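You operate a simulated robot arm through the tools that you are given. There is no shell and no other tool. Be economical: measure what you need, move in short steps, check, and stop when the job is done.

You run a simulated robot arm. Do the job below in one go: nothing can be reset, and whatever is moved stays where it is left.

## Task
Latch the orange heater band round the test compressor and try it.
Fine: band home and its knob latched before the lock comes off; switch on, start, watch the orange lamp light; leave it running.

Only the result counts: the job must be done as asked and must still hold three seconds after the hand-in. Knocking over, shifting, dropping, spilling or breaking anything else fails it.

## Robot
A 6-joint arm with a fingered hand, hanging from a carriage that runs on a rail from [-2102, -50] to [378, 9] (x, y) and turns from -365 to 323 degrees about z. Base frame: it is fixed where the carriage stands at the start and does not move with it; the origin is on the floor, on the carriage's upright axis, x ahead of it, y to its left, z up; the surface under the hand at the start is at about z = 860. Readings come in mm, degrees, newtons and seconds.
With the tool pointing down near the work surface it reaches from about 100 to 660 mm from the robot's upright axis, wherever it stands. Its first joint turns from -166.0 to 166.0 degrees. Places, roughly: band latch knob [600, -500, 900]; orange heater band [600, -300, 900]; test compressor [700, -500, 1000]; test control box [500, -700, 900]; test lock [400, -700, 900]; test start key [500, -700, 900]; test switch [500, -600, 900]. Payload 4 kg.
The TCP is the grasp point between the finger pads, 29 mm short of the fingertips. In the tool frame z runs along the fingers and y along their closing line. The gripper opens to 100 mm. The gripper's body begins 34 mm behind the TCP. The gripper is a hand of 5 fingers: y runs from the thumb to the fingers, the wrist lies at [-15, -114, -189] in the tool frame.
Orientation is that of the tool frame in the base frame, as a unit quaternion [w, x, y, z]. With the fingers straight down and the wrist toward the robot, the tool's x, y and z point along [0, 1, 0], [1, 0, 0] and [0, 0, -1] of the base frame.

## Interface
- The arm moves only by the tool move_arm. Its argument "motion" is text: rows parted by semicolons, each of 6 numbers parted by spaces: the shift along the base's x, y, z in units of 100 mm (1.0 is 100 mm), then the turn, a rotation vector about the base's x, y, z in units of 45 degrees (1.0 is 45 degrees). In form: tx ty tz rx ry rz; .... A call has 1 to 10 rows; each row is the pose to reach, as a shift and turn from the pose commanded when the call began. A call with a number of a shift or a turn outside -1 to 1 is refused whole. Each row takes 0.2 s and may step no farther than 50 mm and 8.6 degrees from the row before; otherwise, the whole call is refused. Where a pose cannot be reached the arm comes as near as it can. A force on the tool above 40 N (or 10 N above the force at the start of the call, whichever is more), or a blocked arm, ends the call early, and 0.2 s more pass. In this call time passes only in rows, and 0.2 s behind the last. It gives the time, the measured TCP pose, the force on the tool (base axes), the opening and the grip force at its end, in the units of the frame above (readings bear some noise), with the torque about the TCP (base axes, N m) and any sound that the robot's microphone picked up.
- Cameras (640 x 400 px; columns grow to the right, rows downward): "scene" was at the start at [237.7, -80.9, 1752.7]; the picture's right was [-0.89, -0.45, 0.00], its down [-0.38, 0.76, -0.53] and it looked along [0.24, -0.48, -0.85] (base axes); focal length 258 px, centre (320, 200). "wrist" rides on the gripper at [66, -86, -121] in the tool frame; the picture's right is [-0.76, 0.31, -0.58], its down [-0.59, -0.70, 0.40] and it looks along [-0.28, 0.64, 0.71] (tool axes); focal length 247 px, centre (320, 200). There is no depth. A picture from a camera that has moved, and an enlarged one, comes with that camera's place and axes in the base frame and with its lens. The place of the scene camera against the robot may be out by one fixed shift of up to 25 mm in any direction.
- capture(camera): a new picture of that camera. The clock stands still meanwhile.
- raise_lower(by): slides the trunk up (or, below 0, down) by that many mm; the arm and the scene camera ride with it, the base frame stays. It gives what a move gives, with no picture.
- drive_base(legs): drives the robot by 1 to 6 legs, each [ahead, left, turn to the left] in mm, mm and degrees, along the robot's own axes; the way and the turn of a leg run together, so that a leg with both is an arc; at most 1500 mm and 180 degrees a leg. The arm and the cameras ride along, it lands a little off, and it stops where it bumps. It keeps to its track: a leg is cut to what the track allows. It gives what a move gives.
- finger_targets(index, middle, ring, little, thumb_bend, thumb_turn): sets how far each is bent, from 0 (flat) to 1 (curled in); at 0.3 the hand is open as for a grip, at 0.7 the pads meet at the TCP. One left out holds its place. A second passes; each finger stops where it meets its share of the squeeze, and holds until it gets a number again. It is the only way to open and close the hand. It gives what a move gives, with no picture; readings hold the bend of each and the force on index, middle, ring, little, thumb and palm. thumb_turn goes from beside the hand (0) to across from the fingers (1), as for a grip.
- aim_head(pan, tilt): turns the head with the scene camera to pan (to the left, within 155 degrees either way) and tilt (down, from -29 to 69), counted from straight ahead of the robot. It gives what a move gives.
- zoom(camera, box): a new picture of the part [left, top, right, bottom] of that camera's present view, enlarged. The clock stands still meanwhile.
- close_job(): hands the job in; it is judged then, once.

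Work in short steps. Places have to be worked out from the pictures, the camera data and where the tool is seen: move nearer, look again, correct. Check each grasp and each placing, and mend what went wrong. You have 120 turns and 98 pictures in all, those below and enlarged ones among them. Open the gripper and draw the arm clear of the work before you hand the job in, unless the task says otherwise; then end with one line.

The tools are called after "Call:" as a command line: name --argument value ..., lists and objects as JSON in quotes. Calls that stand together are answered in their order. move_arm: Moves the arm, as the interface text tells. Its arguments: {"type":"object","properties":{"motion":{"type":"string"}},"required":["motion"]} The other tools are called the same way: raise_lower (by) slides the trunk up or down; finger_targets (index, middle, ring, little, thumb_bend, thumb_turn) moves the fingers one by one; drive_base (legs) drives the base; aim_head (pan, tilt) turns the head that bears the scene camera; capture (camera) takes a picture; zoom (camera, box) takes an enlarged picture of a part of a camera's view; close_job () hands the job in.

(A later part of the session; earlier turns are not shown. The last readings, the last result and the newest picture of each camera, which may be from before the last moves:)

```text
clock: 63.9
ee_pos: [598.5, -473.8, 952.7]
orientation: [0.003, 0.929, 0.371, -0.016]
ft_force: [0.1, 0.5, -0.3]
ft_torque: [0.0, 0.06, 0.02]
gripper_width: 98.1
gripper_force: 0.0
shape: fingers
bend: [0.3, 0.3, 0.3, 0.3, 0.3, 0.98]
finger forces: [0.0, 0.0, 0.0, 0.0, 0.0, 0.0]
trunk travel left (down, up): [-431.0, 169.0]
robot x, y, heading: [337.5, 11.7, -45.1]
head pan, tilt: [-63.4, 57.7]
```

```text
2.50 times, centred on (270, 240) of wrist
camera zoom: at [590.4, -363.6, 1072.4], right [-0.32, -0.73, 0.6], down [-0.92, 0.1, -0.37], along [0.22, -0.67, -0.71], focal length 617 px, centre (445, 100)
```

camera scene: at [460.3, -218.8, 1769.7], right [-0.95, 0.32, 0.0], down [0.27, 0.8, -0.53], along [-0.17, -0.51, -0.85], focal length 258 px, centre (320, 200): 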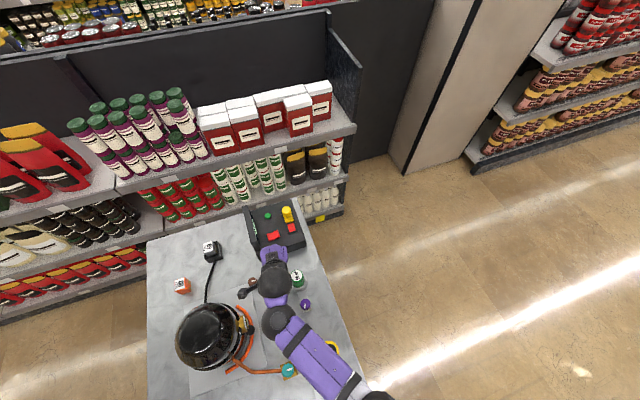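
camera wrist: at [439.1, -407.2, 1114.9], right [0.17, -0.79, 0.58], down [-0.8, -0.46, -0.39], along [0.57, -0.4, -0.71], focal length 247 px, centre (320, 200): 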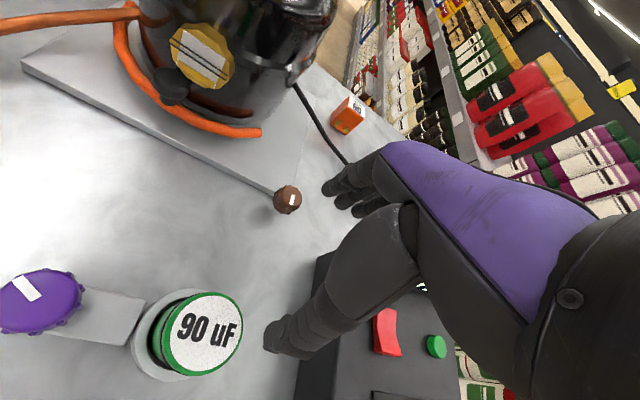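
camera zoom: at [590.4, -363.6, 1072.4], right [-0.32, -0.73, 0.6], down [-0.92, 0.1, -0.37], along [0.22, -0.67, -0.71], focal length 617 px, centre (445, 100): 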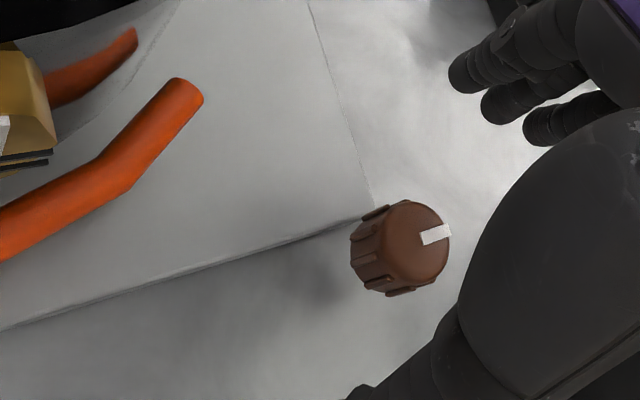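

The pointer is at about 280°. I descend, grip, and try a further counter-clockwise turn.

Call:
move_arm --motion "0.01 -0.03 -0.3 0 0 0; 0.01 -0.03 -0.52 0 0 0"

Call:
finger_targets --index 0.75 --middle 0.75 --ring 0.75 --little 0.5 --thumb_bend 0.75

Call:
move_arm --motion "-0.02 0.009 0 0 0 0.189; -0.041 0.015 0 0 0 0.378; -0.063 0.017 0 0 0 0.567; -0.085 0.017 0 0 0 0.756"

Call:
zoom --camera "wrist" --box '[240, 180, 420, 320]'

```text
clock: 64.5
ee_pos: [597.9, -475.6, 899.9]
orientation: [0.002, 0.929, 0.37, -0.016]
ft_force: [0.4, -1.0, -0.6]
ft_torque: [-0.04, 0.01, 0.02]
gripper_width: 98.2
gripper_force: 0.0
shape: fingers
bend: [0.3, 0.3, 0.3, 0.3, 0.3, 0.98]
finger forces: [0.0, 0.1, 0.1, 0.1, 0.0, 0.1]
trunk travel left (down, up): [-431.0, 169.0]
robot x, y, heading: [335.9, 6.8, -45.3]
head pan, tilt: [-63.4, 57.7]
```

```text
clock: 65.5
ee_pos: [600.5, -478.5, 901.2]
orientation: [0.004, 0.928, 0.371, -0.017]
ft_force: [6.9, -13.7, -2.3]
ft_torque: [-0.28, -0.16, 0.2]
gripper_width: 0.0
gripper_force: 12.4
shape: fingers
bend: [0.74, 0.59, 0.67, 0.5, 0.71, 1.0]
finger forces: [0.6, 10.6, 8.0, 0.0, 5.6, 0.0]
trunk travel left (down, up): [-431.0, 169.0]
robot x, y, heading: [335.7, 6.2, -45.3]
head pan, tilt: [-63.4, 57.7]
```

```text
clock: 66.5
ee_pos: [590.3, -477.8, 902.5]
orientation: [0.008, 0.781, 0.624, -0.017]
ft_force: [4.5, -23.0, -4.9]
ft_torque: [-0.67, 0.04, -0.63]
gripper_width: 0.0
gripper_force: 27.1
shape: fingers
bend: [0.74, 0.59, 0.71, 0.5, 0.73, 0.99]
finger forces: [8.4, 33.1, 6.3, 0.0, 6.8, 0.1]
trunk travel left (down, up): [-431.0, 169.0]
robot x, y, heading: [337.8, 7.7, -45.1]
head pan, tilt: [-63.4, 57.7]
```

```text
2.86 times, centred on (330, 250) of wrist
camera zoom: at [522.9, -392.1, 1022.2], right [0.14, -0.79, 0.6], down [-0.82, -0.43, -0.37], along [0.55, -0.44, -0.71], focal length 706 px, centre (291, 57)
```

zoom: 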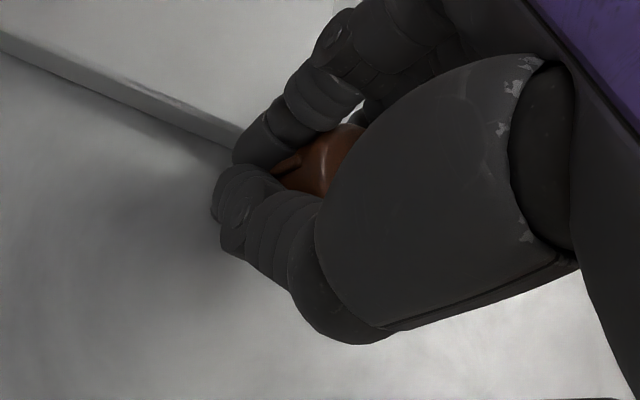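

Resisting torque rose to -0.63 N m, suggesting the stop. I release, lift, and check the pointer and the band.

Call:
finger_targets --index 0.3 --middle 0.3 --ring 0.3 --little 0.3 --thumb_bend 0.3

Call:
raise_lower --by 90

Call:
capture --camera "wrist"

Call:
zoom --camera "wrist" --box '[200, 160, 380, 320]'

```text
clock: 67.5
ee_pos: [590.6, -472.7, 901.0]
orientation: [0.006, 0.779, 0.627, -0.014]
ft_force: [-1.0, 0.6, 3.0]
ft_torque: [-0.06, -0.24, 0.07]
gripper_width: 98.1
gripper_force: 2.6
shape: fingers
bend: [0.3, 0.3, 0.3, 0.3, 0.3, 0.98]
finger forces: [0.0, 4.3, 0.0, 0.1, 0.0, 0.0]
trunk travel left (down, up): [-431.0, 169.0]
robot x, y, heading: [335.2, 6.4, -45.3]
head pan, tilt: [-63.4, 57.7]
```

```text
clock: 68.8
ee_pos: [591.2, -472.9, 989.9]
orientation: [0.006, 0.78, 0.626, -0.015]
ft_force: [0.4, -0.2, 0.6]
ft_torque: [-0.02, 0.0, 0.01]
gripper_width: 98.4
gripper_force: 0.1
shape: fingers
bend: [0.3, 0.3, 0.3, 0.3, 0.3, 0.98]
finger forces: [0.0, 0.0, 0.1, 0.0, 0.0, 0.1]
trunk travel left (down, up): [-521.0, 79.0]
robot x, y, heading: [336.0, 7.8, -45.7]
head pan, tilt: [-63.4, 57.7]
```

```text
33 pictures are left
camera wrist: at [522.9, -386.9, 1110.5], right [0.14, -0.79, 0.6], down [-0.82, -0.43, -0.37], along [0.55, -0.44, -0.71], focal length 247 px, centre (320, 200)
```

wrist: 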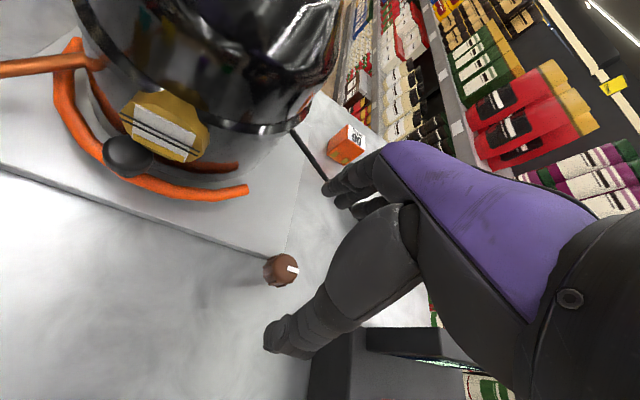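

```text
2.50 times, centred on (290, 240) of wrist
camera zoom: at [522.9, -386.9, 1110.5], right [0.14, -0.79, 0.6], down [-0.82, -0.43, -0.37], along [0.55, -0.44, -0.71], focal length 617 px, centre (395, 100)
```

zoom: 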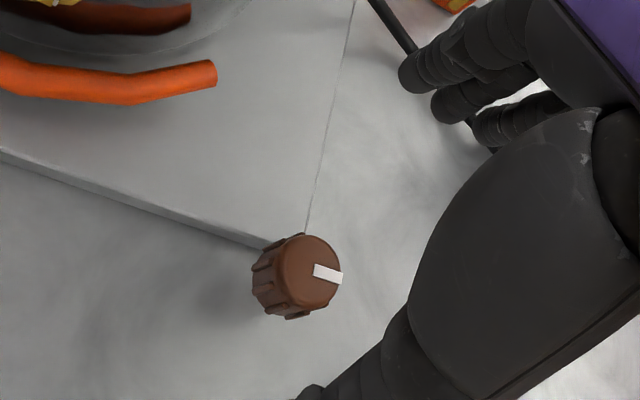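

The pointer stays at ~287°: that is the end stop after a quarter turn, so the knob is latched and the band is still wrapped. Next is the control box: I drive to the rail's end and look at it with the wrist camera.

Call:
move_arm --motion "-0.4 0 0.2 0 0 -0.15; -0.8 -0.1 0.4 0 0 -0.3; -1 -0.3 0.6 0 0 -0.45; -1 -0.5 0.7 0 0 -0.6; -1 -0.8 0.7 0 0 -0.75"

Call:
drive_base --legs '[[67, -10, 0]]'

Call:
capture --camera "wrist"

Call:
capture --camera "scene"

```text
clock: 70.0
ee_pos: [487.7, -553.4, 1059.1]
orientation: [0.002, 0.928, 0.372, -0.016]
ft_force: [-0.1, 0.0, 0.1]
ft_torque: [0.04, -0.02, -0.02]
gripper_width: 98.1
gripper_force: 0.0
shape: fingers
bend: [0.3, 0.3, 0.3, 0.3, 0.3, 0.98]
finger forces: [0.0, 0.0, 0.1, 0.0, 0.1, 0.0]
trunk travel left (down, up): [-521.0, 79.0]
robot x, y, heading: [335.2, 8.7, -45.6]
head pan, tilt: [-63.4, 57.7]
```

```text
clock: 71.0
ee_pos: [527.2, -551.9, 1060.1]
orientation: [0.002, 0.928, 0.372, -0.016]
ft_force: [-0.2, 1.0, -0.7]
ft_torque: [-0.01, 0.01, 0.03]
gripper_width: 98.3
gripper_force: 0.1
shape: fingers
bend: [0.3, 0.3, 0.3, 0.3, 0.3, 0.98]
finger forces: [0.0, 0.0, 0.0, 0.0, 0.0, 0.0]
trunk travel left (down, up): [-521.0, 79.0]
robot x, y, heading: [374.5, 10.8, -45.2]
head pan, tilt: [-63.4, 57.7]
cut short: leg 1
```

```text
31 pictures are left
camera wrist: at [519.0, -443.5, 1179.2], right [-0.32, -0.74, 0.6], down [-0.92, 0.1, -0.37], along [0.22, -0.67, -0.71], focal length 247 px, centre (320, 200)
```

wrist: 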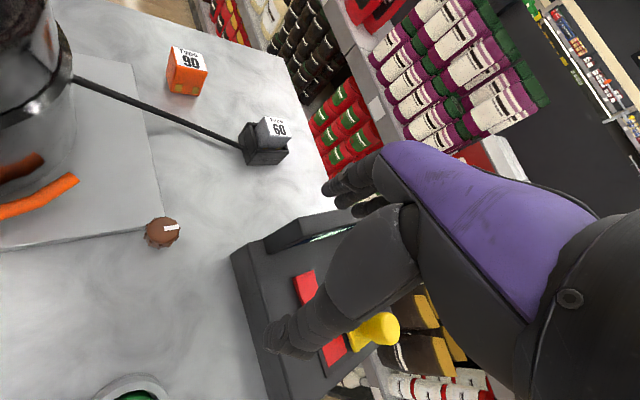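

```text
30 pictures are left
camera scene: at [498.8, -218.1, 1789.7], right [-0.95, 0.32, 0.0], down [0.27, 0.8, -0.53], along [-0.17, -0.51, -0.85], focal length 258 px, centre (320, 200)
```

scene: 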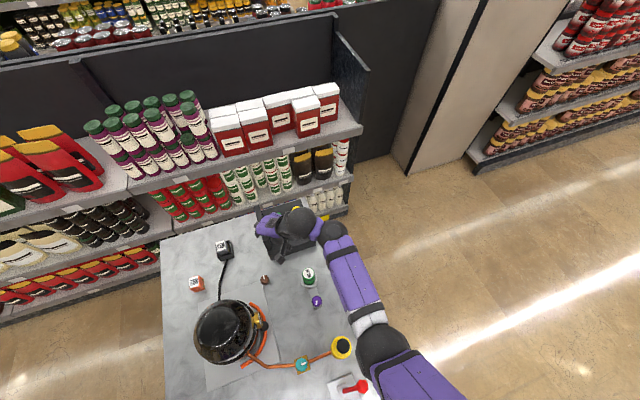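

The rail holds y ≈ 9, so the lock at ≈(420,-681, knob top ~957) is at the edge of reach; I'll use the pointing index again. Switch ≈(493,-612,930), green key ≈(485,-694,932), box top ≈925. I form the pointing hand, yaw to -85° and tilt back 20°.

Call:
finger_targets --index 0 --middle 1 --ring 1 --little 1 --thumb_bend 0.9 --thumb_turn 0.97

Call:
move_arm --motion "-0.25 0 0.1 0 0 -0.17; -0.5 0 0.2 0 0 -0.34; -0.75 0 0.3 0 0 -0.51; -1 0 0.3 0 0 -0.68; -1 0 0.3 0 0 -0.85"

Call:
move_arm --motion "-0.1 -0.2 0 0.15 0.013 0; -0.2 -0.4 0 0.3 0.026 0; -0.27 -0.5 0 0.44 0.039 0"

Call:
capture --camera "wrist"

Call:
zoom --camera "scene" --box '[230, 170, 350, 270]'

```text
clock: 72.0
ee_pos: [528.3, -553.9, 1059.1]
orientation: [0.002, 0.928, 0.371, -0.016]
ft_force: [-0.3, 0.2, -0.4]
ft_torque: [0.0, 0.01, 0.0]
gripper_width: 54.3
gripper_force: 0.0
shape: fingers
bend: [0.0, 0.99, 1.0, 1.0, 0.9, 0.99]
finger forces: [0.0, 0.0, 0.1, 0.0, 0.0, 0.0]
trunk travel left (down, up): [-521.0, 79.0]
robot x, y, heading: [374.0, 8.4, -45.2]
head pan, tilt: [-63.4, 57.7]
```

```text
clock: 73.2
ee_pos: [427.8, -554.4, 1089.5]
orientation: [-0.003, 0.999, 0.048, -0.016]
ft_force: [0.1, 0.8, -0.5]
ft_torque: [-0.02, -0.03, 0.01]
gripper_width: 54.6
gripper_force: 0.0
shape: fingers
bend: [0.0, 0.99, 1.0, 1.0, 0.9, 0.99]
finger forces: [0.1, 0.0, 0.0, 0.0, 0.0, 0.0]
trunk travel left (down, up): [-521.0, 79.0]
robot x, y, heading: [371.8, 11.0, -45.6]
head pan, tilt: [-63.4, 57.7]
```

```text
clock: 74.0
ee_pos: [401.5, -603.8, 1088.8]
orientation: [-0.177, 0.983, 0.05, -0.022]
ft_force: [-0.3, 0.1, -0.1]
ft_torque: [-0.06, 0.04, -0.01]
gripper_width: 54.3
gripper_force: 0.1
shape: fingers
bend: [0.0, 0.99, 1.0, 1.0, 0.9, 0.99]
finger forces: [0.0, 0.1, 0.1, 0.0, 0.0, 0.0]
trunk travel left (down, up): [-521.0, 79.0]
robot x, y, heading: [371.5, 5.6, -45.4]
head pan, tilt: [-63.4, 57.7]
```

```text
29 pictures are left
camera wrist: at [465.7, -558.6, 1229.6], right [-0.69, -0.57, 0.45], down [-0.67, 0.73, -0.11], along [-0.27, -0.38, -0.88], focal length 247 px, centre (320, 200)
```

wrist: 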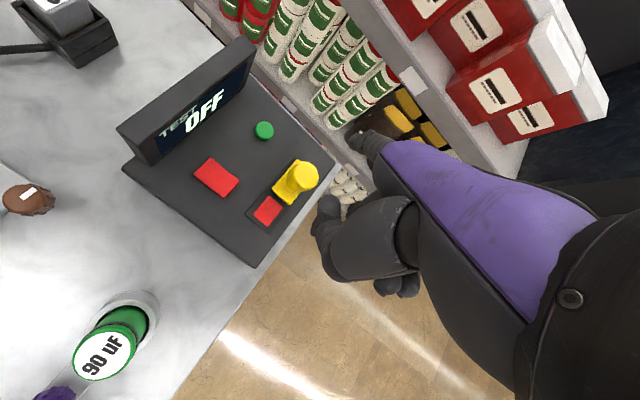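

```text
4.00 times, centred on (290, 220) of scene
camera zoom: at [498.9, -218.0, 1789.7], right [-0.95, 0.32, 0.0], down [0.27, 0.8, -0.53], along [-0.17, -0.51, -0.85], focal length 1031 px, centre (440, 120)
```

zoom: 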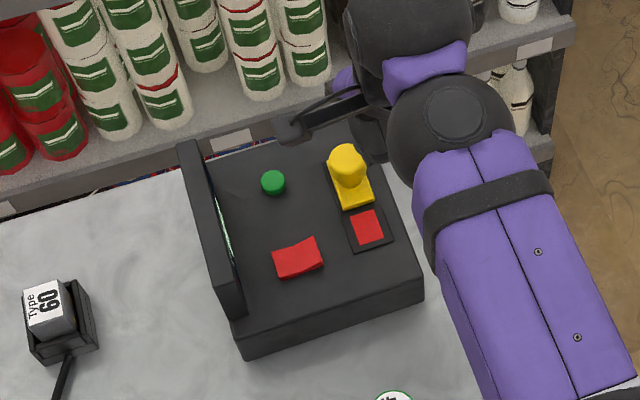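

Refined from this view: lock knob centre ≈(418,-687), red patch (419,-628), green key (490,-701), switch (490,-616). I place the index behind the lock knob and go down with the trunk.

Call:
move_arm --motion "-0.06 -0.3 0 0 0 0"

Call:
raise_lower --by -85

Call:
zoom --camera "wrist" --box '[220, 60, 420, 260]'

```text
clock: 74.4
ee_pos: [394.3, -633.9, 1088.5]
orientation: [-0.176, 0.983, 0.05, -0.022]
ft_force: [0.6, 0.9, -1.0]
ft_torque: [-0.03, 0.03, -0.05]
gripper_width: 54.4
gripper_force: 0.1
shape: fingers
bend: [0.0, 0.99, 1.0, 1.0, 0.9, 0.99]
finger forces: [0.1, 0.0, 0.0, 0.0, 0.0, 0.0]
trunk travel left (down, up): [-521.0, 79.0]
robot x, y, heading: [374.7, 10.0, -45.3]
head pan, tilt: [-63.4, 57.7]
```

```text
clock: 75.6
ee_pos: [394.4, -635.2, 1004.1]
orientation: [-0.175, 0.983, 0.05, -0.022]
ft_force: [-0.5, 0.5, -1.0]
ft_torque: [-0.01, -0.04, 0.0]
gripper_width: 54.6
gripper_force: 0.0
shape: fingers
bend: [0.0, 0.99, 1.0, 1.0, 0.9, 0.99]
finger forces: [0.0, 0.1, 0.1, 0.0, 0.1, 0.1]
trunk travel left (down, up): [-436.0, 164.0]
robot x, y, heading: [371.8, 10.4, -45.4]
head pan, tilt: [-63.4, 57.7]
```

```text
2.00 times, centred on (320, 160) of wrist
camera zoom: at [459.2, -588.9, 1146.3], right [-0.69, -0.56, 0.45], down [-0.67, 0.73, -0.11], along [-0.27, -0.38, -0.88], focal length 494 px, centre (320, 280)
```

zoom: 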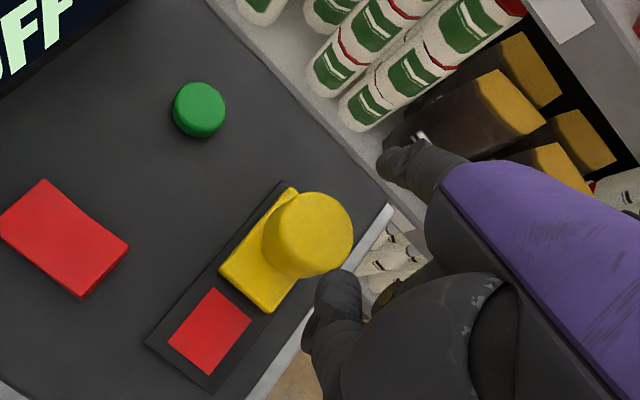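

The index tip is at about (417,-725,971), behind the knob (top (415,-685,955), radius ~19). I lower 33 mm more and then pull in +y.

Call:
move_arm --motion "-0.02 -0.05 0 0 0 0"

Call:
raise_lower --by -32

Call:
move_arm --motion "0 0.08 0 0 0 0; 0 0.16 0 0 0 0; 0 0.24 0 0 0 0; 0 0.32 0 0 0 0"

Call:
zoom --camera "wrist" --box '[220, 60, 420, 260]'

```text
clock: 76.0
ee_pos: [392.3, -639.1, 1004.6]
orientation: [-0.176, 0.983, 0.05, -0.022]
ft_force: [-0.4, 0.1, 0.3]
ft_torque: [0.0, 0.02, 0.01]
gripper_width: 54.3
gripper_force: 0.1
shape: fingers
bend: [0.0, 0.99, 1.0, 1.0, 0.9, 0.99]
finger forces: [0.1, 0.1, 0.0, 0.0, 0.0, 0.0]
trunk travel left (down, up): [-436.0, 164.0]
robot x, y, heading: [376.3, 8.4, -45.4]
head pan, tilt: [-63.4, 57.7]
```

```text
clock: 76.8
ee_pos: [392.1, -638.7, 972.2]
orientation: [-0.176, 0.983, 0.05, -0.022]
ft_force: [-0.1, -0.8, -0.4]
ft_torque: [0.0, 0.0, 0.0]
gripper_width: 54.2
gripper_force: 0.1
shape: fingers
bend: [0.0, 0.99, 1.0, 1.0, 0.9, 0.99]
finger forces: [0.0, 0.0, 0.1, 0.1, 0.0, 0.0]
trunk travel left (down, up): [-404.0, 196.0]
robot x, y, heading: [373.5, 5.3, -45.3]
head pan, tilt: [-63.4, 57.7]
```

```text
clock: 77.8
ee_pos: [390.9, -607.0, 971.5]
orientation: [-0.177, 0.983, 0.05, -0.023]
ft_force: [0.2, -1.1, -0.1]
ft_torque: [-0.06, -0.07, -0.02]
gripper_width: 55.3
gripper_force: 0.5
shape: fingers
bend: [0.0, 0.99, 1.0, 1.0, 0.9, 0.99]
finger forces: [1.1, 0.0, 0.0, 0.0, 0.1, 0.1]
trunk travel left (down, up): [-404.0, 196.0]
robot x, y, heading: [374.1, 3.9, -45.6]
head pan, tilt: [-63.4, 57.7]
```

```text
2.00 times, centred on (320, 160) of wrist
camera zoom: at [455.8, -561.4, 1114.2], right [-0.69, -0.56, 0.45], down [-0.67, 0.73, -0.11], along [-0.27, -0.38, -0.88], focal length 494 px, centre (320, 280)
```

zoom: 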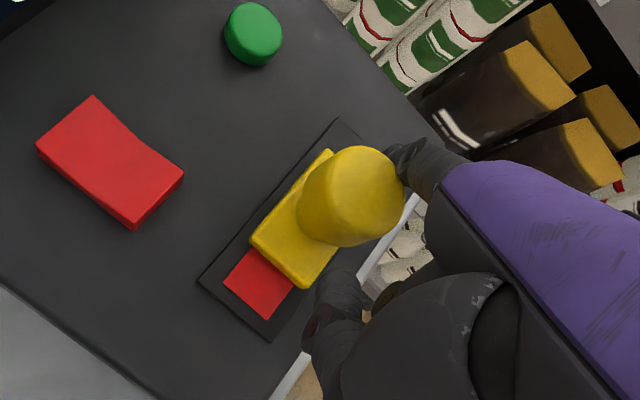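

The slide follows the finger. I continue pulling.

Call:
move_arm --motion "0.01 0.08 0 0 0 0; 0.02 0.16 0 0 0 0; 0.02 0.24 0 0 0 0; 0.03 0.32 0 0 0 0"

Call:
zoom --camera "wrist" --box '[220, 60, 420, 260]'

```text
clock: 78.8
ee_pos: [392.8, -577.8, 975.2]
orientation: [-0.174, 0.983, 0.049, -0.023]
ft_force: [-0.9, -9.2, 0.8]
ft_torque: [0.01, 0.02, -0.26]
gripper_width: 59.6
gripper_force: 3.9
shape: fingers
bend: [0.0, 0.99, 1.0, 1.0, 0.9, 0.99]
finger forces: [7.4, 0.0, 0.0, 0.0, 0.0, 0.0]
trunk travel left (down, up): [-404.0, 196.0]
robot x, y, heading: [376.4, 7.2, -45.2]
head pan, tilt: [-63.4, 57.7]
```

```text
2.00 times, centred on (320, 160) of wrist
camera zoom: at [458.7, -532.2, 1116.6], right [-0.69, -0.56, 0.46], down [-0.67, 0.73, -0.12], along [-0.27, -0.39, -0.88], focal length 494 px, centre (320, 280)
```

zoom: 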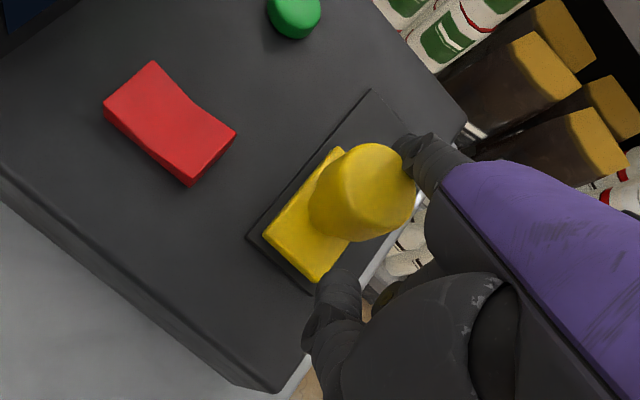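

The lock slide is at its end (red covered, 9 N). I release it, lift, and look closely at the rocker switch.

Call:
move_arm --motion "0 -0.12 0 0 0 0; 0 -0.2 0.35 0 0 0; 0 -0.2 0.7 0 0 0; 0.2 -0.1 0.8 0 0 0"

Call:
capture --camera "wrist"

Call:
zoom --camera "wrist" --box '[180, 80, 340, 240]'

```text
clock: 79.8
ee_pos: [415.9, -587.3, 1054.4]
orientation: [-0.176, 0.983, 0.05, -0.023]
ft_force: [-0.7, 0.5, 0.4]
ft_torque: [-0.02, -0.01, 0.02]
gripper_width: 54.6
gripper_force: 0.1
shape: fingers
bend: [0.0, 0.99, 1.0, 1.0, 0.9, 0.99]
finger forces: [0.0, 0.0, 0.1, 0.1, 0.0, 0.0]
trunk travel left (down, up): [-404.0, 196.0]
robot x, y, heading: [372.8, 8.8, -45.8]
head pan, tilt: [-63.4, 57.7]
```

```text
24 pictures are left
camera wrist: at [480.0, -541.7, 1195.8], right [-0.69, -0.56, 0.45], down [-0.67, 0.73, -0.11], along [-0.27, -0.38, -0.88], focal length 247 px, centre (320, 200)
```

wrist: 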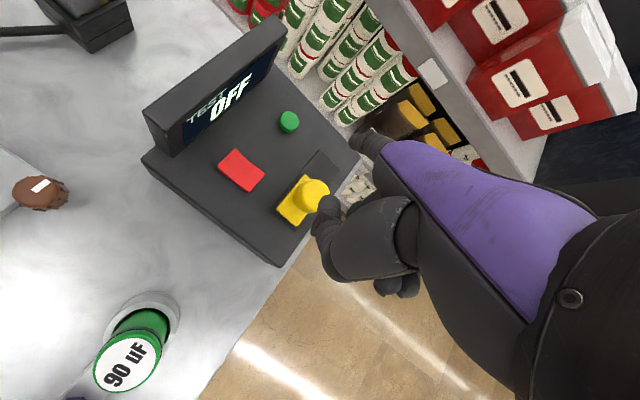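

```text
2.50 times, centred on (260, 160) of wrist
camera zoom: at [480.0, -541.7, 1195.8], right [-0.69, -0.56, 0.45], down [-0.67, 0.73, -0.11], along [-0.27, -0.38, -0.88], focal length 617 px, centre (470, 300)
```

zoom: 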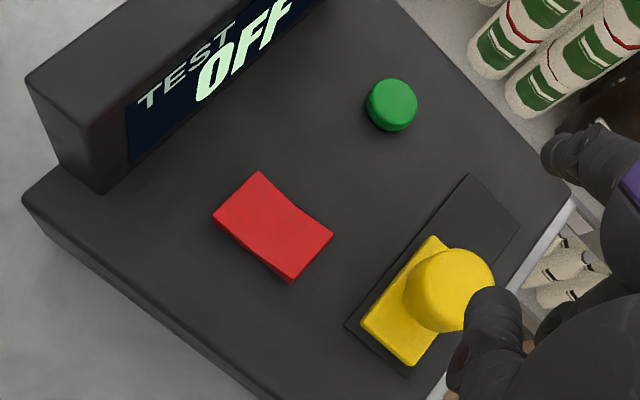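

The rocker spans x≈468–508 at y≈-617, with its -x end raised. I bring the index tip over (474,-617) and press down.

Call:
move_arm --motion "0.15 0.3 0 0 0 0; 0.35 0.6 0 0 0 0; 0.35 0.6 -0.4 0 0 0; 0.35 0.6 -0.7 0 0 0"

Call:
zoom --camera "wrist" --box '[240, 60, 420, 220]'

```text
clock: 80.8
ee_pos: [451.4, -526.3, 981.7]
orientation: [-0.175, 0.983, 0.05, -0.023]
ft_force: [-0.8, 0.4, 0.8]
ft_torque: [0.01, -0.04, -0.02]
gripper_width: 54.5
gripper_force: 0.0
shape: fingers
bend: [0.0, 0.99, 1.0, 1.0, 0.9, 0.99]
finger forces: [0.0, 0.0, 0.0, 0.1, 0.0, 0.0]
trunk travel left (down, up): [-404.0, 196.0]
robot x, y, heading: [371.2, 6.9, -45.5]
head pan, tilt: [-63.4, 57.7]
```

```text
2.50 times, centred on (330, 140) of wrist
camera zoom: at [515.9, -480.9, 1124.3], right [-0.69, -0.56, 0.45], down [-0.67, 0.73, -0.11], along [-0.27, -0.38, -0.88], focal length 617 px, centre (295, 350)
```

zoom: 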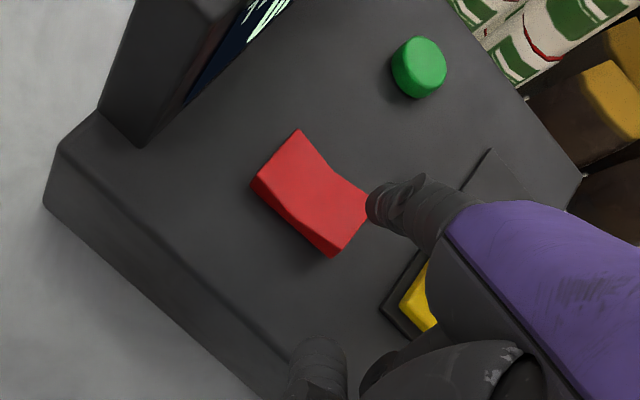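

The tip is at (474,-616,953), right above the rocker's -x half. I press.

Call:
move_arm --motion "0.02 0 -0.08 0 0 0; 0.02 0 -0.13 0 0 0; 0.02 0 -0.18 0 0 0; 0.02 0 -0.22 0 0 0; 0.02 0 -0.26 0 0 0"

Call:
move_arm --motion "0 0 0.4 0 0 0; 0 0 0.8 0 0 0"

Call:
capture --camera "wrist"

```text
clock: 82.0
ee_pos: [447.2, -515.5, 957.9]
orientation: [-0.176, 0.983, 0.05, -0.021]
ft_force: [-0.5, 0.1, 0.8]
ft_torque: [-0.03, -0.02, -0.03]
gripper_width: 55.6
gripper_force: 0.7
shape: fingers
bend: [0.0, 0.99, 1.0, 1.0, 0.9, 0.99]
finger forces: [0.9, 0.0, 0.1, 0.0, 0.0, 0.0]
out of reach, approached as far as the arm can: row 4, 5
trunk travel left (down, up): [-404.0, 196.0]
robot x, y, heading: [375.0, 5.4, -45.3]
head pan, tilt: [-63.4, 57.7]
```

```text
clock: 82.6
ee_pos: [446.2, -512.6, 1037.1]
orientation: [-0.175, 0.983, 0.05, -0.023]
ft_force: [-0.6, -0.1, 0.0]
ft_torque: [0.03, -0.02, -0.03]
gripper_width: 54.3
gripper_force: 0.1
shape: fingers
bend: [0.0, 0.99, 1.0, 1.0, 0.9, 0.99]
finger forces: [0.0, 0.0, 0.0, 0.0, 0.0, 0.0]
trunk travel left (down, up): [-404.0, 196.0]
robot x, y, heading: [374.6, 9.3, -45.3]
head pan, tilt: [-63.4, 57.7]
```

```text
21 pictures are left
camera wrist: at [511.2, -467.3, 1179.3], right [-0.69, -0.56, 0.45], down [-0.67, 0.73, -0.11], along [-0.27, -0.38, -0.88], focal length 247 px, centre (320, 200)
```

wrist: 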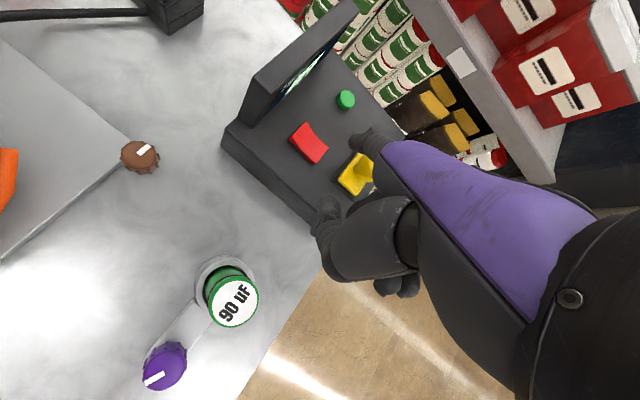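

The arm ran out of low reach again and barely touched (0.9 N). I check the rocker and display before correcting with the trunk.

Call:
zoom --camera "wrist" --box '[230, 50, 390, 190]'

```text
2.86 times, centred on (310, 120) of wrist
camera zoom: at [511.2, -467.3, 1179.3], right [-0.69, -0.56, 0.45], down [-0.67, 0.73, -0.11], along [-0.27, -0.38, -0.88], focal length 706 px, centre (349, 429)
```

zoom: 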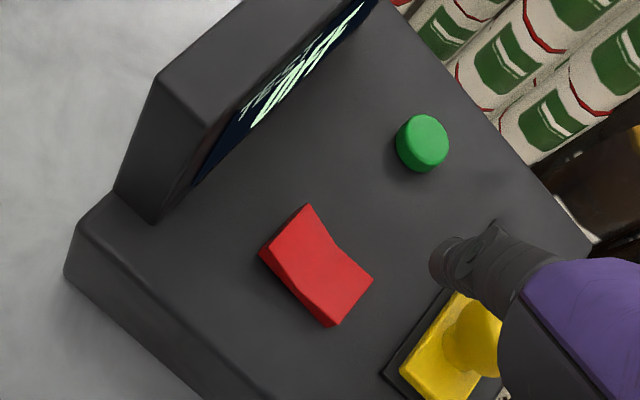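

I recentre over the rocker and lower with the trunk, which leaves the arm room to press.

Call:
move_arm --motion "0.05 -0.15 0 0 0 0"

Call:
raise_lower --by -55

Call:
move_arm --motion "0 0 -0.08 0 0 0; 0 0 -0.13 0 0 0; 0 0 -0.18 0 0 0; 0 0 -0.22 0 0 0; 0 0 -0.26 0 0 0; 0 0 -0.3 0 0 0"

Call:
zoom --camera "wrist" --box '[230, 50, 390, 190]'

```text
clock: 83.0
ee_pos: [451.8, -528.0, 1037.2]
orientation: [-0.177, 0.983, 0.05, -0.023]
ft_force: [0.4, 0.9, 0.0]
ft_torque: [-0.01, 0.02, -0.01]
gripper_width: 54.5
gripper_force: 0.0
shape: fingers
bend: [0.0, 0.99, 1.0, 1.0, 0.9, 0.99]
finger forces: [0.0, 0.0, 0.1, 0.0, 0.0, 0.1]
trunk travel left (down, up): [-404.0, 196.0]
robot x, y, heading: [372.4, 13.0, -45.3]
head pan, tilt: [-63.4, 57.7]
```

```text
clock: 83.9
ee_pos: [449.2, -527.6, 982.4]
orientation: [-0.177, 0.983, 0.05, -0.023]
ft_force: [0.1, -1.1, -0.6]
ft_torque: [0.0, -0.01, 0.0]
gripper_width: 54.2
gripper_force: 0.1
shape: fingers
bend: [0.0, 0.99, 1.0, 1.0, 0.9, 0.99]
finger forces: [0.0, 0.0, 0.1, 0.1, 0.2, 0.1]
trunk travel left (down, up): [-349.0, 251.0]
robot x, y, heading: [374.4, 10.1, -45.5]
head pan, tilt: [-63.4, 57.7]
```

```text
clock: 85.3
ee_pos: [450.9, -527.7, 955.2]
orientation: [-0.173, 0.983, 0.049, -0.023]
ft_force: [-1.7, 17.9, 33.3]
ft_torque: [-2.49, -0.63, 0.15]
gripper_width: 55.7
gripper_force: 16.3
shape: fingers
bend: [0.0, 0.99, 1.0, 1.0, 0.9, 0.99]
finger forces: [32.8, 0.0, 0.0, 0.0, 0.1, 0.0]
trunk travel left (down, up): [-349.0, 251.0]
robot x, y, heading: [372.1, 10.0, -45.6]
head pan, tilt: [-63.4, 57.7]
```

```text
2.86 times, centred on (310, 120) of wrist
camera zoom: at [515.5, -482.4, 1096.2], right [-0.69, -0.56, 0.46], down [-0.67, 0.73, -0.12], along [-0.27, -0.39, -0.88], focal length 706 px, centre (349, 429)
```

zoom: 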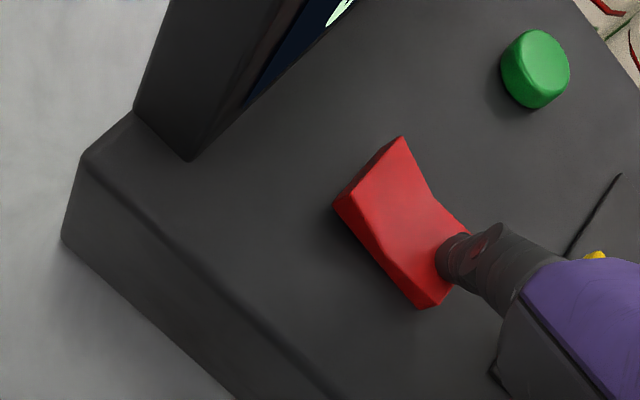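

33 N on the rocker. I lift and move over the green key, checking the display on the way.

Call:
move_arm --motion "0 0 0.4 0 0 0; 0.05 -0.2 0.75 0 0 0; 0.1 -0.5 0.75 0 0 0; 0.15 -0.83 0.75 0 0 0"

Call:
capture --camera "wrist"

Call:
zoom --camera "wrist" --box '[130, 20, 390, 230]'

```text
clock: 86.3
ee_pos: [465.4, -608.0, 1026.8]
orientation: [-0.176, 0.983, 0.049, -0.022]
ft_force: [-0.3, 0.0, 0.4]
ft_torque: [0.0, -0.01, 0.0]
gripper_width: 54.3
gripper_force: 0.1
shape: fingers
bend: [0.0, 0.99, 1.0, 1.0, 0.9, 0.99]
finger forces: [0.1, 0.0, 0.1, 0.0, 0.0, 0.1]
trunk travel left (down, up): [-349.0, 251.0]
robot x, y, heading: [375.9, 7.9, -45.2]
head pan, tilt: [-63.4, 57.7]
```

```text
18 pictures are left
camera wrist: at [530.4, -563.5, 1169.1], right [-0.69, -0.56, 0.45], down [-0.67, 0.73, -0.11], along [-0.27, -0.38, -0.88], focal length 247 px, centre (320, 200)
```

wrist: 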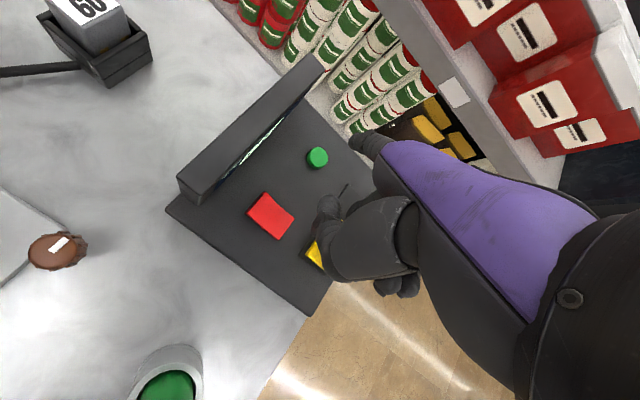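

```text
1.90 times, centred on (260, 125) of wrist
camera zoom: at [530.4, -563.5, 1169.1], right [-0.69, -0.56, 0.45], down [-0.67, 0.73, -0.11], along [-0.27, -0.38, -0.88], focal length 470 px, centre (434, 343)
```

zoom: 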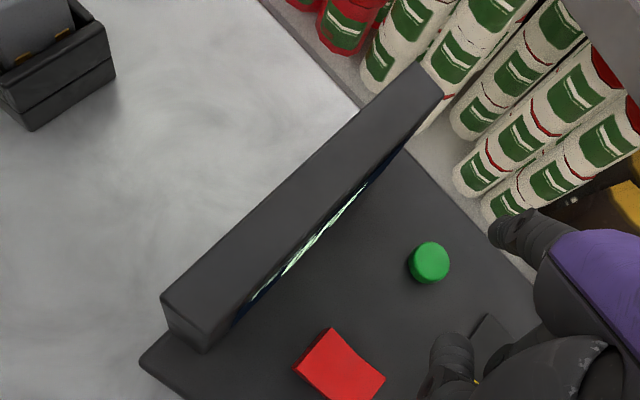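

The display is edge-on from here. I shift the hand -x to read it.

Call:
move_arm --motion "-0.4 0.1 0.1 0 0 0; -0.8 0.2 0.1 0 0 0; -1 0.3 0.1 0 0 0"

Call:
zoom --camera "wrist" --box '[100, 0, 390, 230]'

```text
clock: 87.1
ee_pos: [363.1, -578.2, 1038.7]
orientation: [-0.176, 0.983, 0.05, -0.023]
ft_force: [0.0, -0.9, 0.4]
ft_torque: [0.0, 0.01, 0.05]
gripper_width: 54.6
gripper_force: 0.2
shape: fingers
bend: [0.0, 0.99, 1.0, 1.0, 0.9, 0.99]
finger forces: [0.1, 0.0, 0.1, 0.0, 0.0, 0.0]
trunk travel left (down, up): [-349.0, 251.0]
robot x, y, heading: [373.0, 4.0, -45.4]
head pan, tilt: [-63.4, 57.7]
```

```text
1.74 times, centred on (245, 115) of wrist
camera zoom: at [429.2, -533.9, 1181.6], right [-0.69, -0.57, 0.45], down [-0.67, 0.73, -0.11], along [-0.27, -0.38, -0.88], focal length 430 px, centre (450, 348)
```

zoom: 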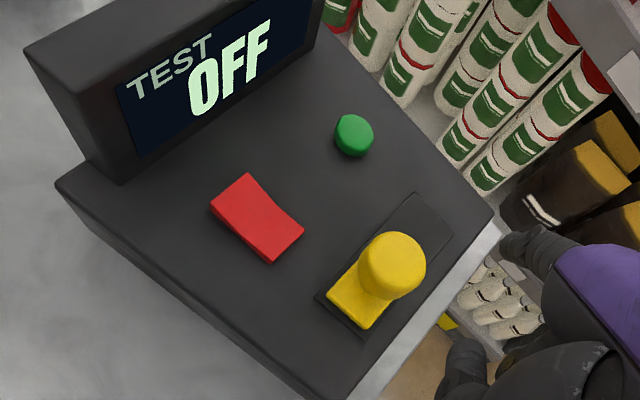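

Call:
zoom --camera "wrist" --box '[180, 60, 260, 130]'

```text
5.71 times, centred on (220, 95) of wrist
camera zoom: at [429.2, -533.9, 1181.6], right [-0.69, -0.57, 0.45], down [-0.67, 0.73, -0.11], along [-0.27, -0.38, -0.88], focal length 1411 px, centre (891, 800)
```

zoom: 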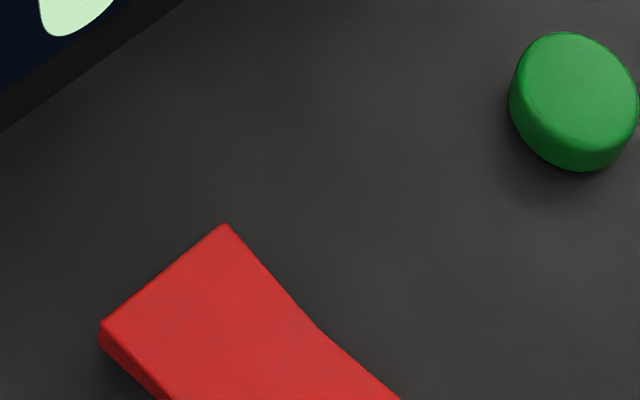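

The +x end of the rocker is now the raised one, so it has been toggled on; the display shows OFF as the test has not been started. I move over the green start key at (489,-700) and press.

Call:
move_arm --motion "0.45 -0.1 0 0 0 0; 0.9 -0.25 0 0 0 0; 1 -0.32 -0.3 0 0 0; 1 -0.32 -0.5 0 0 0"

Call:
zoom --camera "wrist" --box '[240, 60, 420, 220]'

```text
clock: 88.1
ee_pos: [464.0, -612.3, 987.1]
orientation: [-0.176, 0.983, 0.05, -0.022]
ft_force: [-0.2, -0.7, 0.2]
ft_torque: [-0.01, -0.01, -0.02]
gripper_width: 54.3
gripper_force: 0.1
shape: fingers
bend: [0.0, 0.99, 1.0, 1.0, 0.9, 0.99]
finger forces: [0.1, 0.0, 0.0, 0.0, 0.0, 0.1]
trunk travel left (down, up): [-349.0, 251.0]
robot x, y, heading: [371.6, 8.9, -45.5]
head pan, tilt: [-63.4, 57.7]
```

```text
2.50 times, centred on (330, 140) of wrist
camera zoom: at [528.6, -566.1, 1128.9], right [-0.69, -0.56, 0.45], down [-0.67, 0.73, -0.11], along [-0.27, -0.38, -0.88], focal length 617 px, centre (295, 350)
```

zoom: 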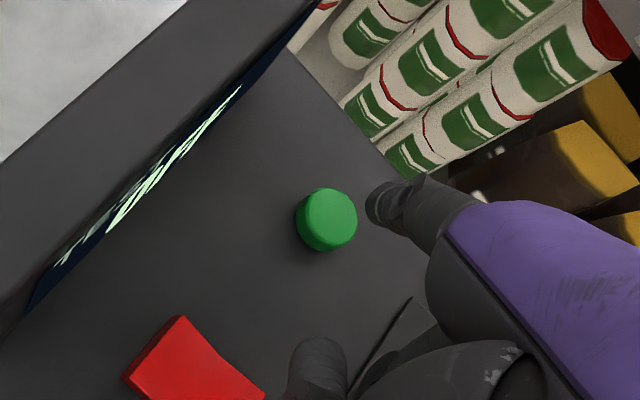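

The key's top is at (490,-697) and the tip at (487,-702,954). I correct slightly and press.

Call:
move_arm --motion "0.03 0.04 -0.05 0 0 0; 0.03 0.04 -0.1 0 0 0; 0.03 0.04 -0.15 0 0 0; 0.03 0.04 -0.19 0 0 0; 0.03 0.04 -0.23 0 0 0; 0.03 0.04 -0.26 0 0 0; 0.03 0.04 -0.26 0 0 0"

Call:
move_arm --motion "0 0 0.4 0 0 0; -0.3 0.1 0.7 0 0 0; -0.7 0.2 0.75 0 0 0; -1 0.3 0.75 0 0 0"

Call:
zoom --camera "wrist" --box '[100, 0, 390, 230]'

Call:
capture --camera "scene"

```text
clock: 89.7
ee_pos: [471.4, -613.5, 965.3]
orientation: [-0.173, 0.983, 0.057, -0.007]
ft_force: [-1.3, 0.8, -0.8]
ft_torque: [-0.07, -0.02, 0.03]
gripper_width: 54.2
gripper_force: 0.0
shape: fingers
bend: [0.0, 0.99, 1.0, 1.0, 0.9, 0.99]
finger forces: [0.1, 0.0, 0.0, 0.0, 0.0, 0.0]
out of reach, approached as far as the arm can: row 3, 4, 5, 6, 7
trunk travel left (down, up): [-349.0, 251.0]
robot x, y, heading: [373.0, 8.6, -45.3]
head pan, tilt: [-63.4, 57.7]
```

```text
clock: 90.7
ee_pos: [370.4, -578.4, 1038.3]
orientation: [-0.176, 0.983, 0.05, -0.022]
ft_force: [0.7, -0.5, 0.8]
ft_torque: [0.03, 0.01, 0.01]
gripper_width: 54.3
gripper_force: 0.1
shape: fingers
bend: [0.0, 0.99, 1.0, 1.0, 0.9, 0.99]
finger forces: [0.0, 0.0, 0.0, 0.1, 0.1, 0.1]
trunk travel left (down, up): [-349.0, 251.0]
robot x, y, heading: [374.3, 8.6, -45.3]
head pan, tilt: [-63.4, 57.7]
```

```text
1.74 times, centred on (245, 115) of wrist
camera zoom: at [436.0, -533.7, 1179.9], right [-0.69, -0.56, 0.45], down [-0.67, 0.73, -0.11], along [-0.27, -0.38, -0.88], focal length 430 px, centre (450, 348)
```

zoom: 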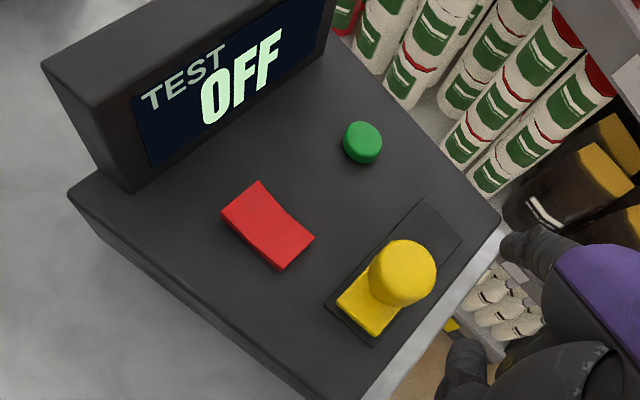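

```text
12 pictures are left
camera scene: at [498.9, -218.1, 1617.7], right [-0.95, 0.32, 0.0], down [0.27, 0.8, -0.53], along [-0.17, -0.51, -0.85], focal length 258 px, centre (320, 200)
```

scene: 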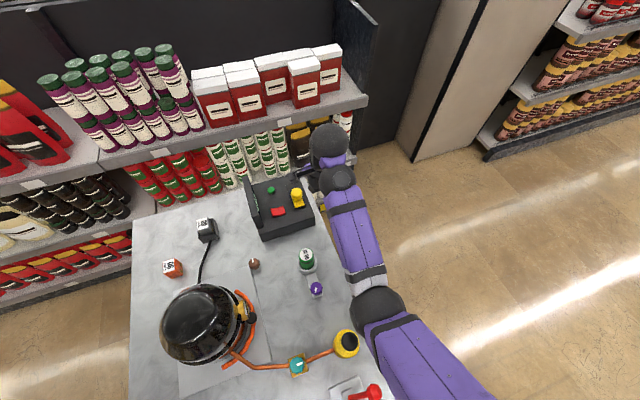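

The press did not reach the key (arm's low limit). I raise the arm, lower the trunk by 80 for room, and go back over the key.

Call:
move_arm --motion "0.1 0 0.4 0 0 0; 0.5 -0.1 0.6 0 0 0; 0.9 -0.2 0.75 0 0 0; 0.98 -0.3 0.8 0 0 0"

Call:
raise_lower --by -130

```text
clock: 91.7
ee_pos: [467.3, -610.8, 1117.6]
orientation: [-0.175, 0.983, 0.05, -0.022]
ft_force: [-0.3, -0.5, -0.6]
ft_torque: [0.0, 0.01, 0.01]
gripper_width: 54.4
gripper_force: 0.0
shape: fingers
bend: [0.0, 0.99, 1.0, 1.0, 0.9, 0.99]
finger forces: [0.1, 0.0, 0.0, 0.0, 0.1, 0.0]
trunk travel left (down, up): [-349.0, 251.0]
robot x, y, heading: [377.9, 11.2, -45.7]
head pan, tilt: [-63.4, 57.7]
```

```text
clock: 93.3
ee_pos: [465.9, -612.8, 987.0]
orientation: [-0.175, 0.983, 0.05, -0.023]
ft_force: [0.0, 0.5, -0.1]
ft_torque: [-0.01, 0.01, -0.03]
gripper_width: 54.4
gripper_force: 0.1
shape: fingers
bend: [0.0, 0.99, 1.0, 1.0, 0.9, 0.99]
finger forces: [0.0, 0.0, 0.1, 0.1, 0.0, 0.0]
trunk travel left (down, up): [-219.0, 381.0]
robot x, y, heading: [371.2, 10.4, -45.5]
head pan, tilt: [-63.4, 57.7]
```

The tip is at about (489,-702,954); I press down on the key.

Call:
move_arm --motion "0.01 0.04 -0.05 0 0 0; 0.01 0.04 -0.1 0 0 0; 0.01 0.04 -0.15 0 0 0; 0.01 0.04 -0.19 0 0 0; 0.01 0.04 -0.23 0 0 0; 0.01 0.04 -0.26 0 0 0; 0.01 0.04 -0.26 0 0 0"

Call:
move_arm --motion "0 0 0.4 0 0 0; -0.3 0.1 0.7 0 0 0; -0.7 0.2 0.75 0 0 0; -1 0.3 0.75 0 0 0"

Call:
capture --camera "wrist"

```text
clock: 94.9
ee_pos: [467.8, -608.3, 959.5]
orientation: [-0.175, 0.983, 0.05, -0.024]
ft_force: [0.3, -0.3, 0.6]
ft_torque: [-0.06, -0.04, -0.02]
gripper_width: 54.8
gripper_force: 0.0
shape: fingers
bend: [0.0, 0.99, 1.0, 1.0, 0.9, 0.99]
finger forces: [0.5, 0.0, 0.0, 0.1, 0.1, 0.0]
trunk travel left (down, up): [-219.0, 381.0]
robot x, y, heading: [370.2, 5.9, -45.0]
head pan, tilt: [-63.4, 57.7]
```

```text
clock: 95.9
ee_pos: [366.5, -599.7, 1018.8]
orientation: [-0.174, 0.983, 0.049, -0.022]
ft_force: [-0.1, -0.4, -0.3]
ft_torque: [0.0, -0.04, 0.01]
gripper_width: 54.3
gripper_force: 0.0
shape: fingers
bend: [0.0, 0.99, 1.0, 1.0, 0.9, 0.99]
finger forces: [0.0, 0.0, 0.0, 0.0, 0.0, 0.1]
out of reach, approached as far as the arm can: row 2, 3, 4
trunk travel left (down, up): [-219.0, 381.0]
robot x, y, heading: [370.5, 5.1, -45.8]
head pan, tilt: [-63.4, 57.7]
```

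```text
11 pictures are left
camera wrist: at [431.0, -554.0, 1160.0], right [-0.69, -0.56, 0.46], down [-0.67, 0.73, -0.11], along [-0.27, -0.39, -0.88], focal length 247 px, centre (320, 200)
```

wrist: 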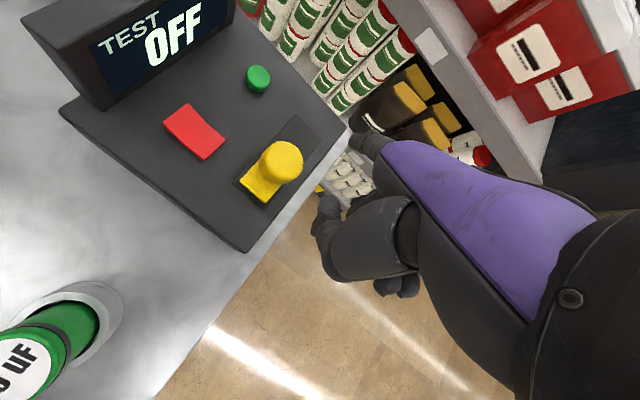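

The fingertip only grazed the key (0.5 N at TCP z 959). I return and press about 14 mm deeper.

Call:
move_arm --motion "0.45 -0.03 0 0 0 0; 0.9 -0.06 0 0 0 0; 1 -0.09 -0.3 0 0 0; 1 -0.09 -0.5 0 0 0; 1 -0.09 -0.58 0 0 0"

Call:
move_arm --motion "0 0 -0.03 0 0 0; 0 0 -0.06 0 0 0; 0 0 -0.09 0 0 0; 0 0 -0.12 0 0 0; 0 0 -0.15 0 0 0"

```text
clock: 97.1
ee_pos: [467.6, -612.4, 958.6]
orientation: [-0.175, 0.983, 0.05, -0.021]
ft_force: [1.3, 1.4, 1.7]
ft_torque: [-0.14, -0.01, 0.07]
gripper_width: 54.4
gripper_force: 1.5
shape: fingers
bend: [0.0, 0.99, 1.0, 1.0, 0.9, 0.99]
finger forces: [1.6, 0.0, 0.9, 0.1, 0.0, 0.1]
trunk travel left (down, up): [-219.0, 381.0]
robot x, y, heading: [370.6, 10.0, -45.5]
head pan, tilt: [-63.4, 57.7]
```

```text
clock: 98.1
ee_pos: [468.6, -616.4, 953.8]
orientation: [-0.168, 0.984, 0.052, -0.023]
ft_force: [1.6, 3.7, 15.5]
ft_torque: [-0.59, 0.44, 0.08]
gripper_width: 53.4
gripper_force: 8.5
shape: fingers
bend: [0.0, 0.99, 1.0, 1.0, 0.9, 0.99]
finger forces: [4.2, 0.1, 1.6, 11.8, 0.1, 0.1]
trunk travel left (down, up): [-219.0, 381.0]
robot x, y, heading: [377.6, 7.4, -45.3]
head pan, tilt: [-63.4, 57.7]
heard: click
stopped in row 4: the force on the tool passed its limit at 42 N (the readings are from after the stop); the commanded pose is now the measured one
```

A click was heard, but the curled little finger also touches something, probably the lock knob. I lift straight up and check.

Call:
move_arm --motion "0 0 0.3 0 0 0; 0 0 0.6 0 0 0; -0.4 0 0.65 0 0 0; -0.8 0 0.65 0 0 0; -1 0 0.65 0 0 0"

Call:
capture --camera "wrist"

```text
clock: 99.3
ee_pos: [365.1, -610.9, 1016.7]
orientation: [-0.171, 0.984, 0.05, -0.023]
ft_force: [-0.2, -0.2, 0.6]
ft_torque: [-0.01, 0.01, 0.0]
gripper_width: 54.4
gripper_force: 0.0
shape: fingers
bend: [0.0, 0.99, 1.0, 1.0, 0.9, 0.99]
finger forces: [0.1, 0.0, 0.0, 0.0, 0.0, 0.0]
trunk travel left (down, up): [-219.0, 381.0]
robot x, y, heading: [373.8, 10.2, -45.6]
head pan, tilt: [-63.4, 57.7]
```

```text
10 pictures are left
camera wrist: at [429.6, -563.9, 1157.7], right [-0.69, -0.56, 0.46], down [-0.67, 0.73, -0.12], along [-0.27, -0.39, -0.88], focal length 247 px, centre (320, 200)
```

wrist: 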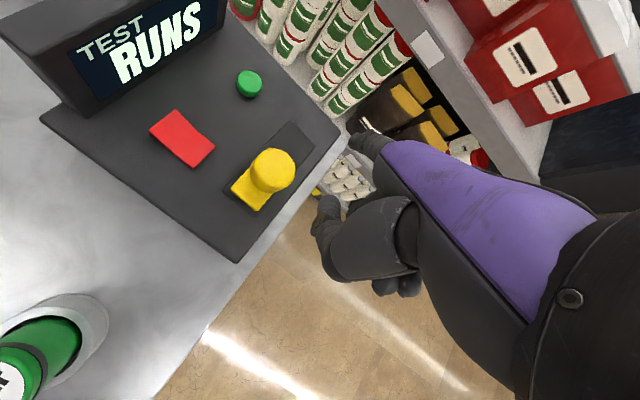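

The display now reads "TEST RUNS" and the lock is still off. I raise the arm clear and look for the orange lamp.

Call:
raise_lower --by 250

Call:
capture --camera "scene"

Call:
zoom --camera "scene" --box '[140, 180, 360, 390]'

```text
clock: 101.9
ee_pos: [365.8, -611.0, 1265.2]
orientation: [-0.171, 0.984, 0.05, -0.023]
ft_force: [-0.1, -0.9, -0.2]
ft_torque: [-0.02, 0.01, 0.02]
gripper_width: 54.5
gripper_force: 0.0
shape: fingers
bend: [0.0, 0.99, 1.0, 1.0, 0.9, 0.99]
finger forces: [0.0, 0.0, 0.1, 0.1, 0.0, 0.0]
trunk travel left (down, up): [-469.0, 131.0]
robot x, y, heading: [372.4, 8.4, -45.3]
head pan, tilt: [-63.4, 57.7]
```

```text
9 pictures are left
camera scene: at [498.9, -218.1, 1737.7], right [-0.95, 0.32, 0.0], down [0.27, 0.8, -0.53], along [-0.17, -0.51, -0.85], focal length 258 px, centre (320, 200)
```

scene: 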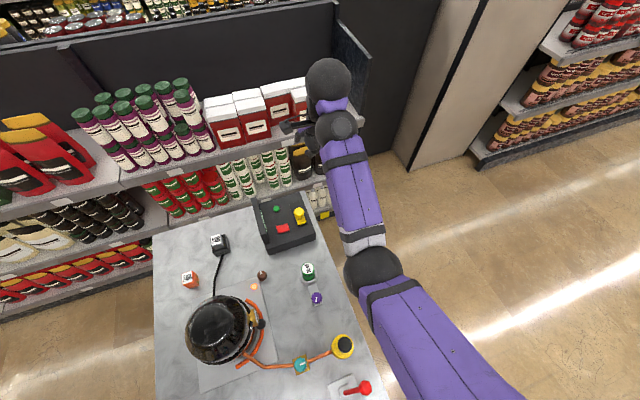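

```text
1.90 times, centred on (250, 285) of scene
camera zoom: at [498.9, -218.1, 1737.7], right [-0.95, 0.32, 0.0], down [0.27, 0.8, -0.53], along [-0.17, -0.51, -0.85], focal length 491 px, centre (453, 38)
```

zoom: 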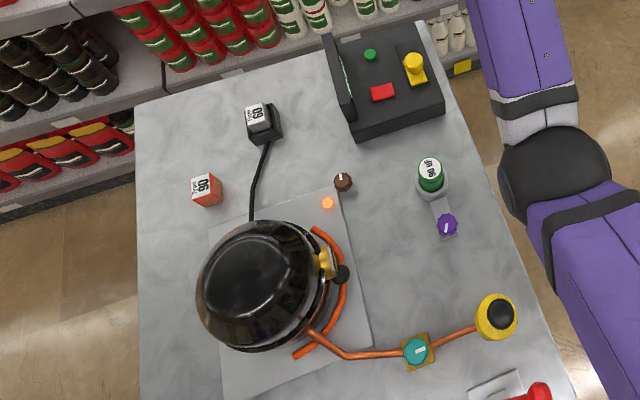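

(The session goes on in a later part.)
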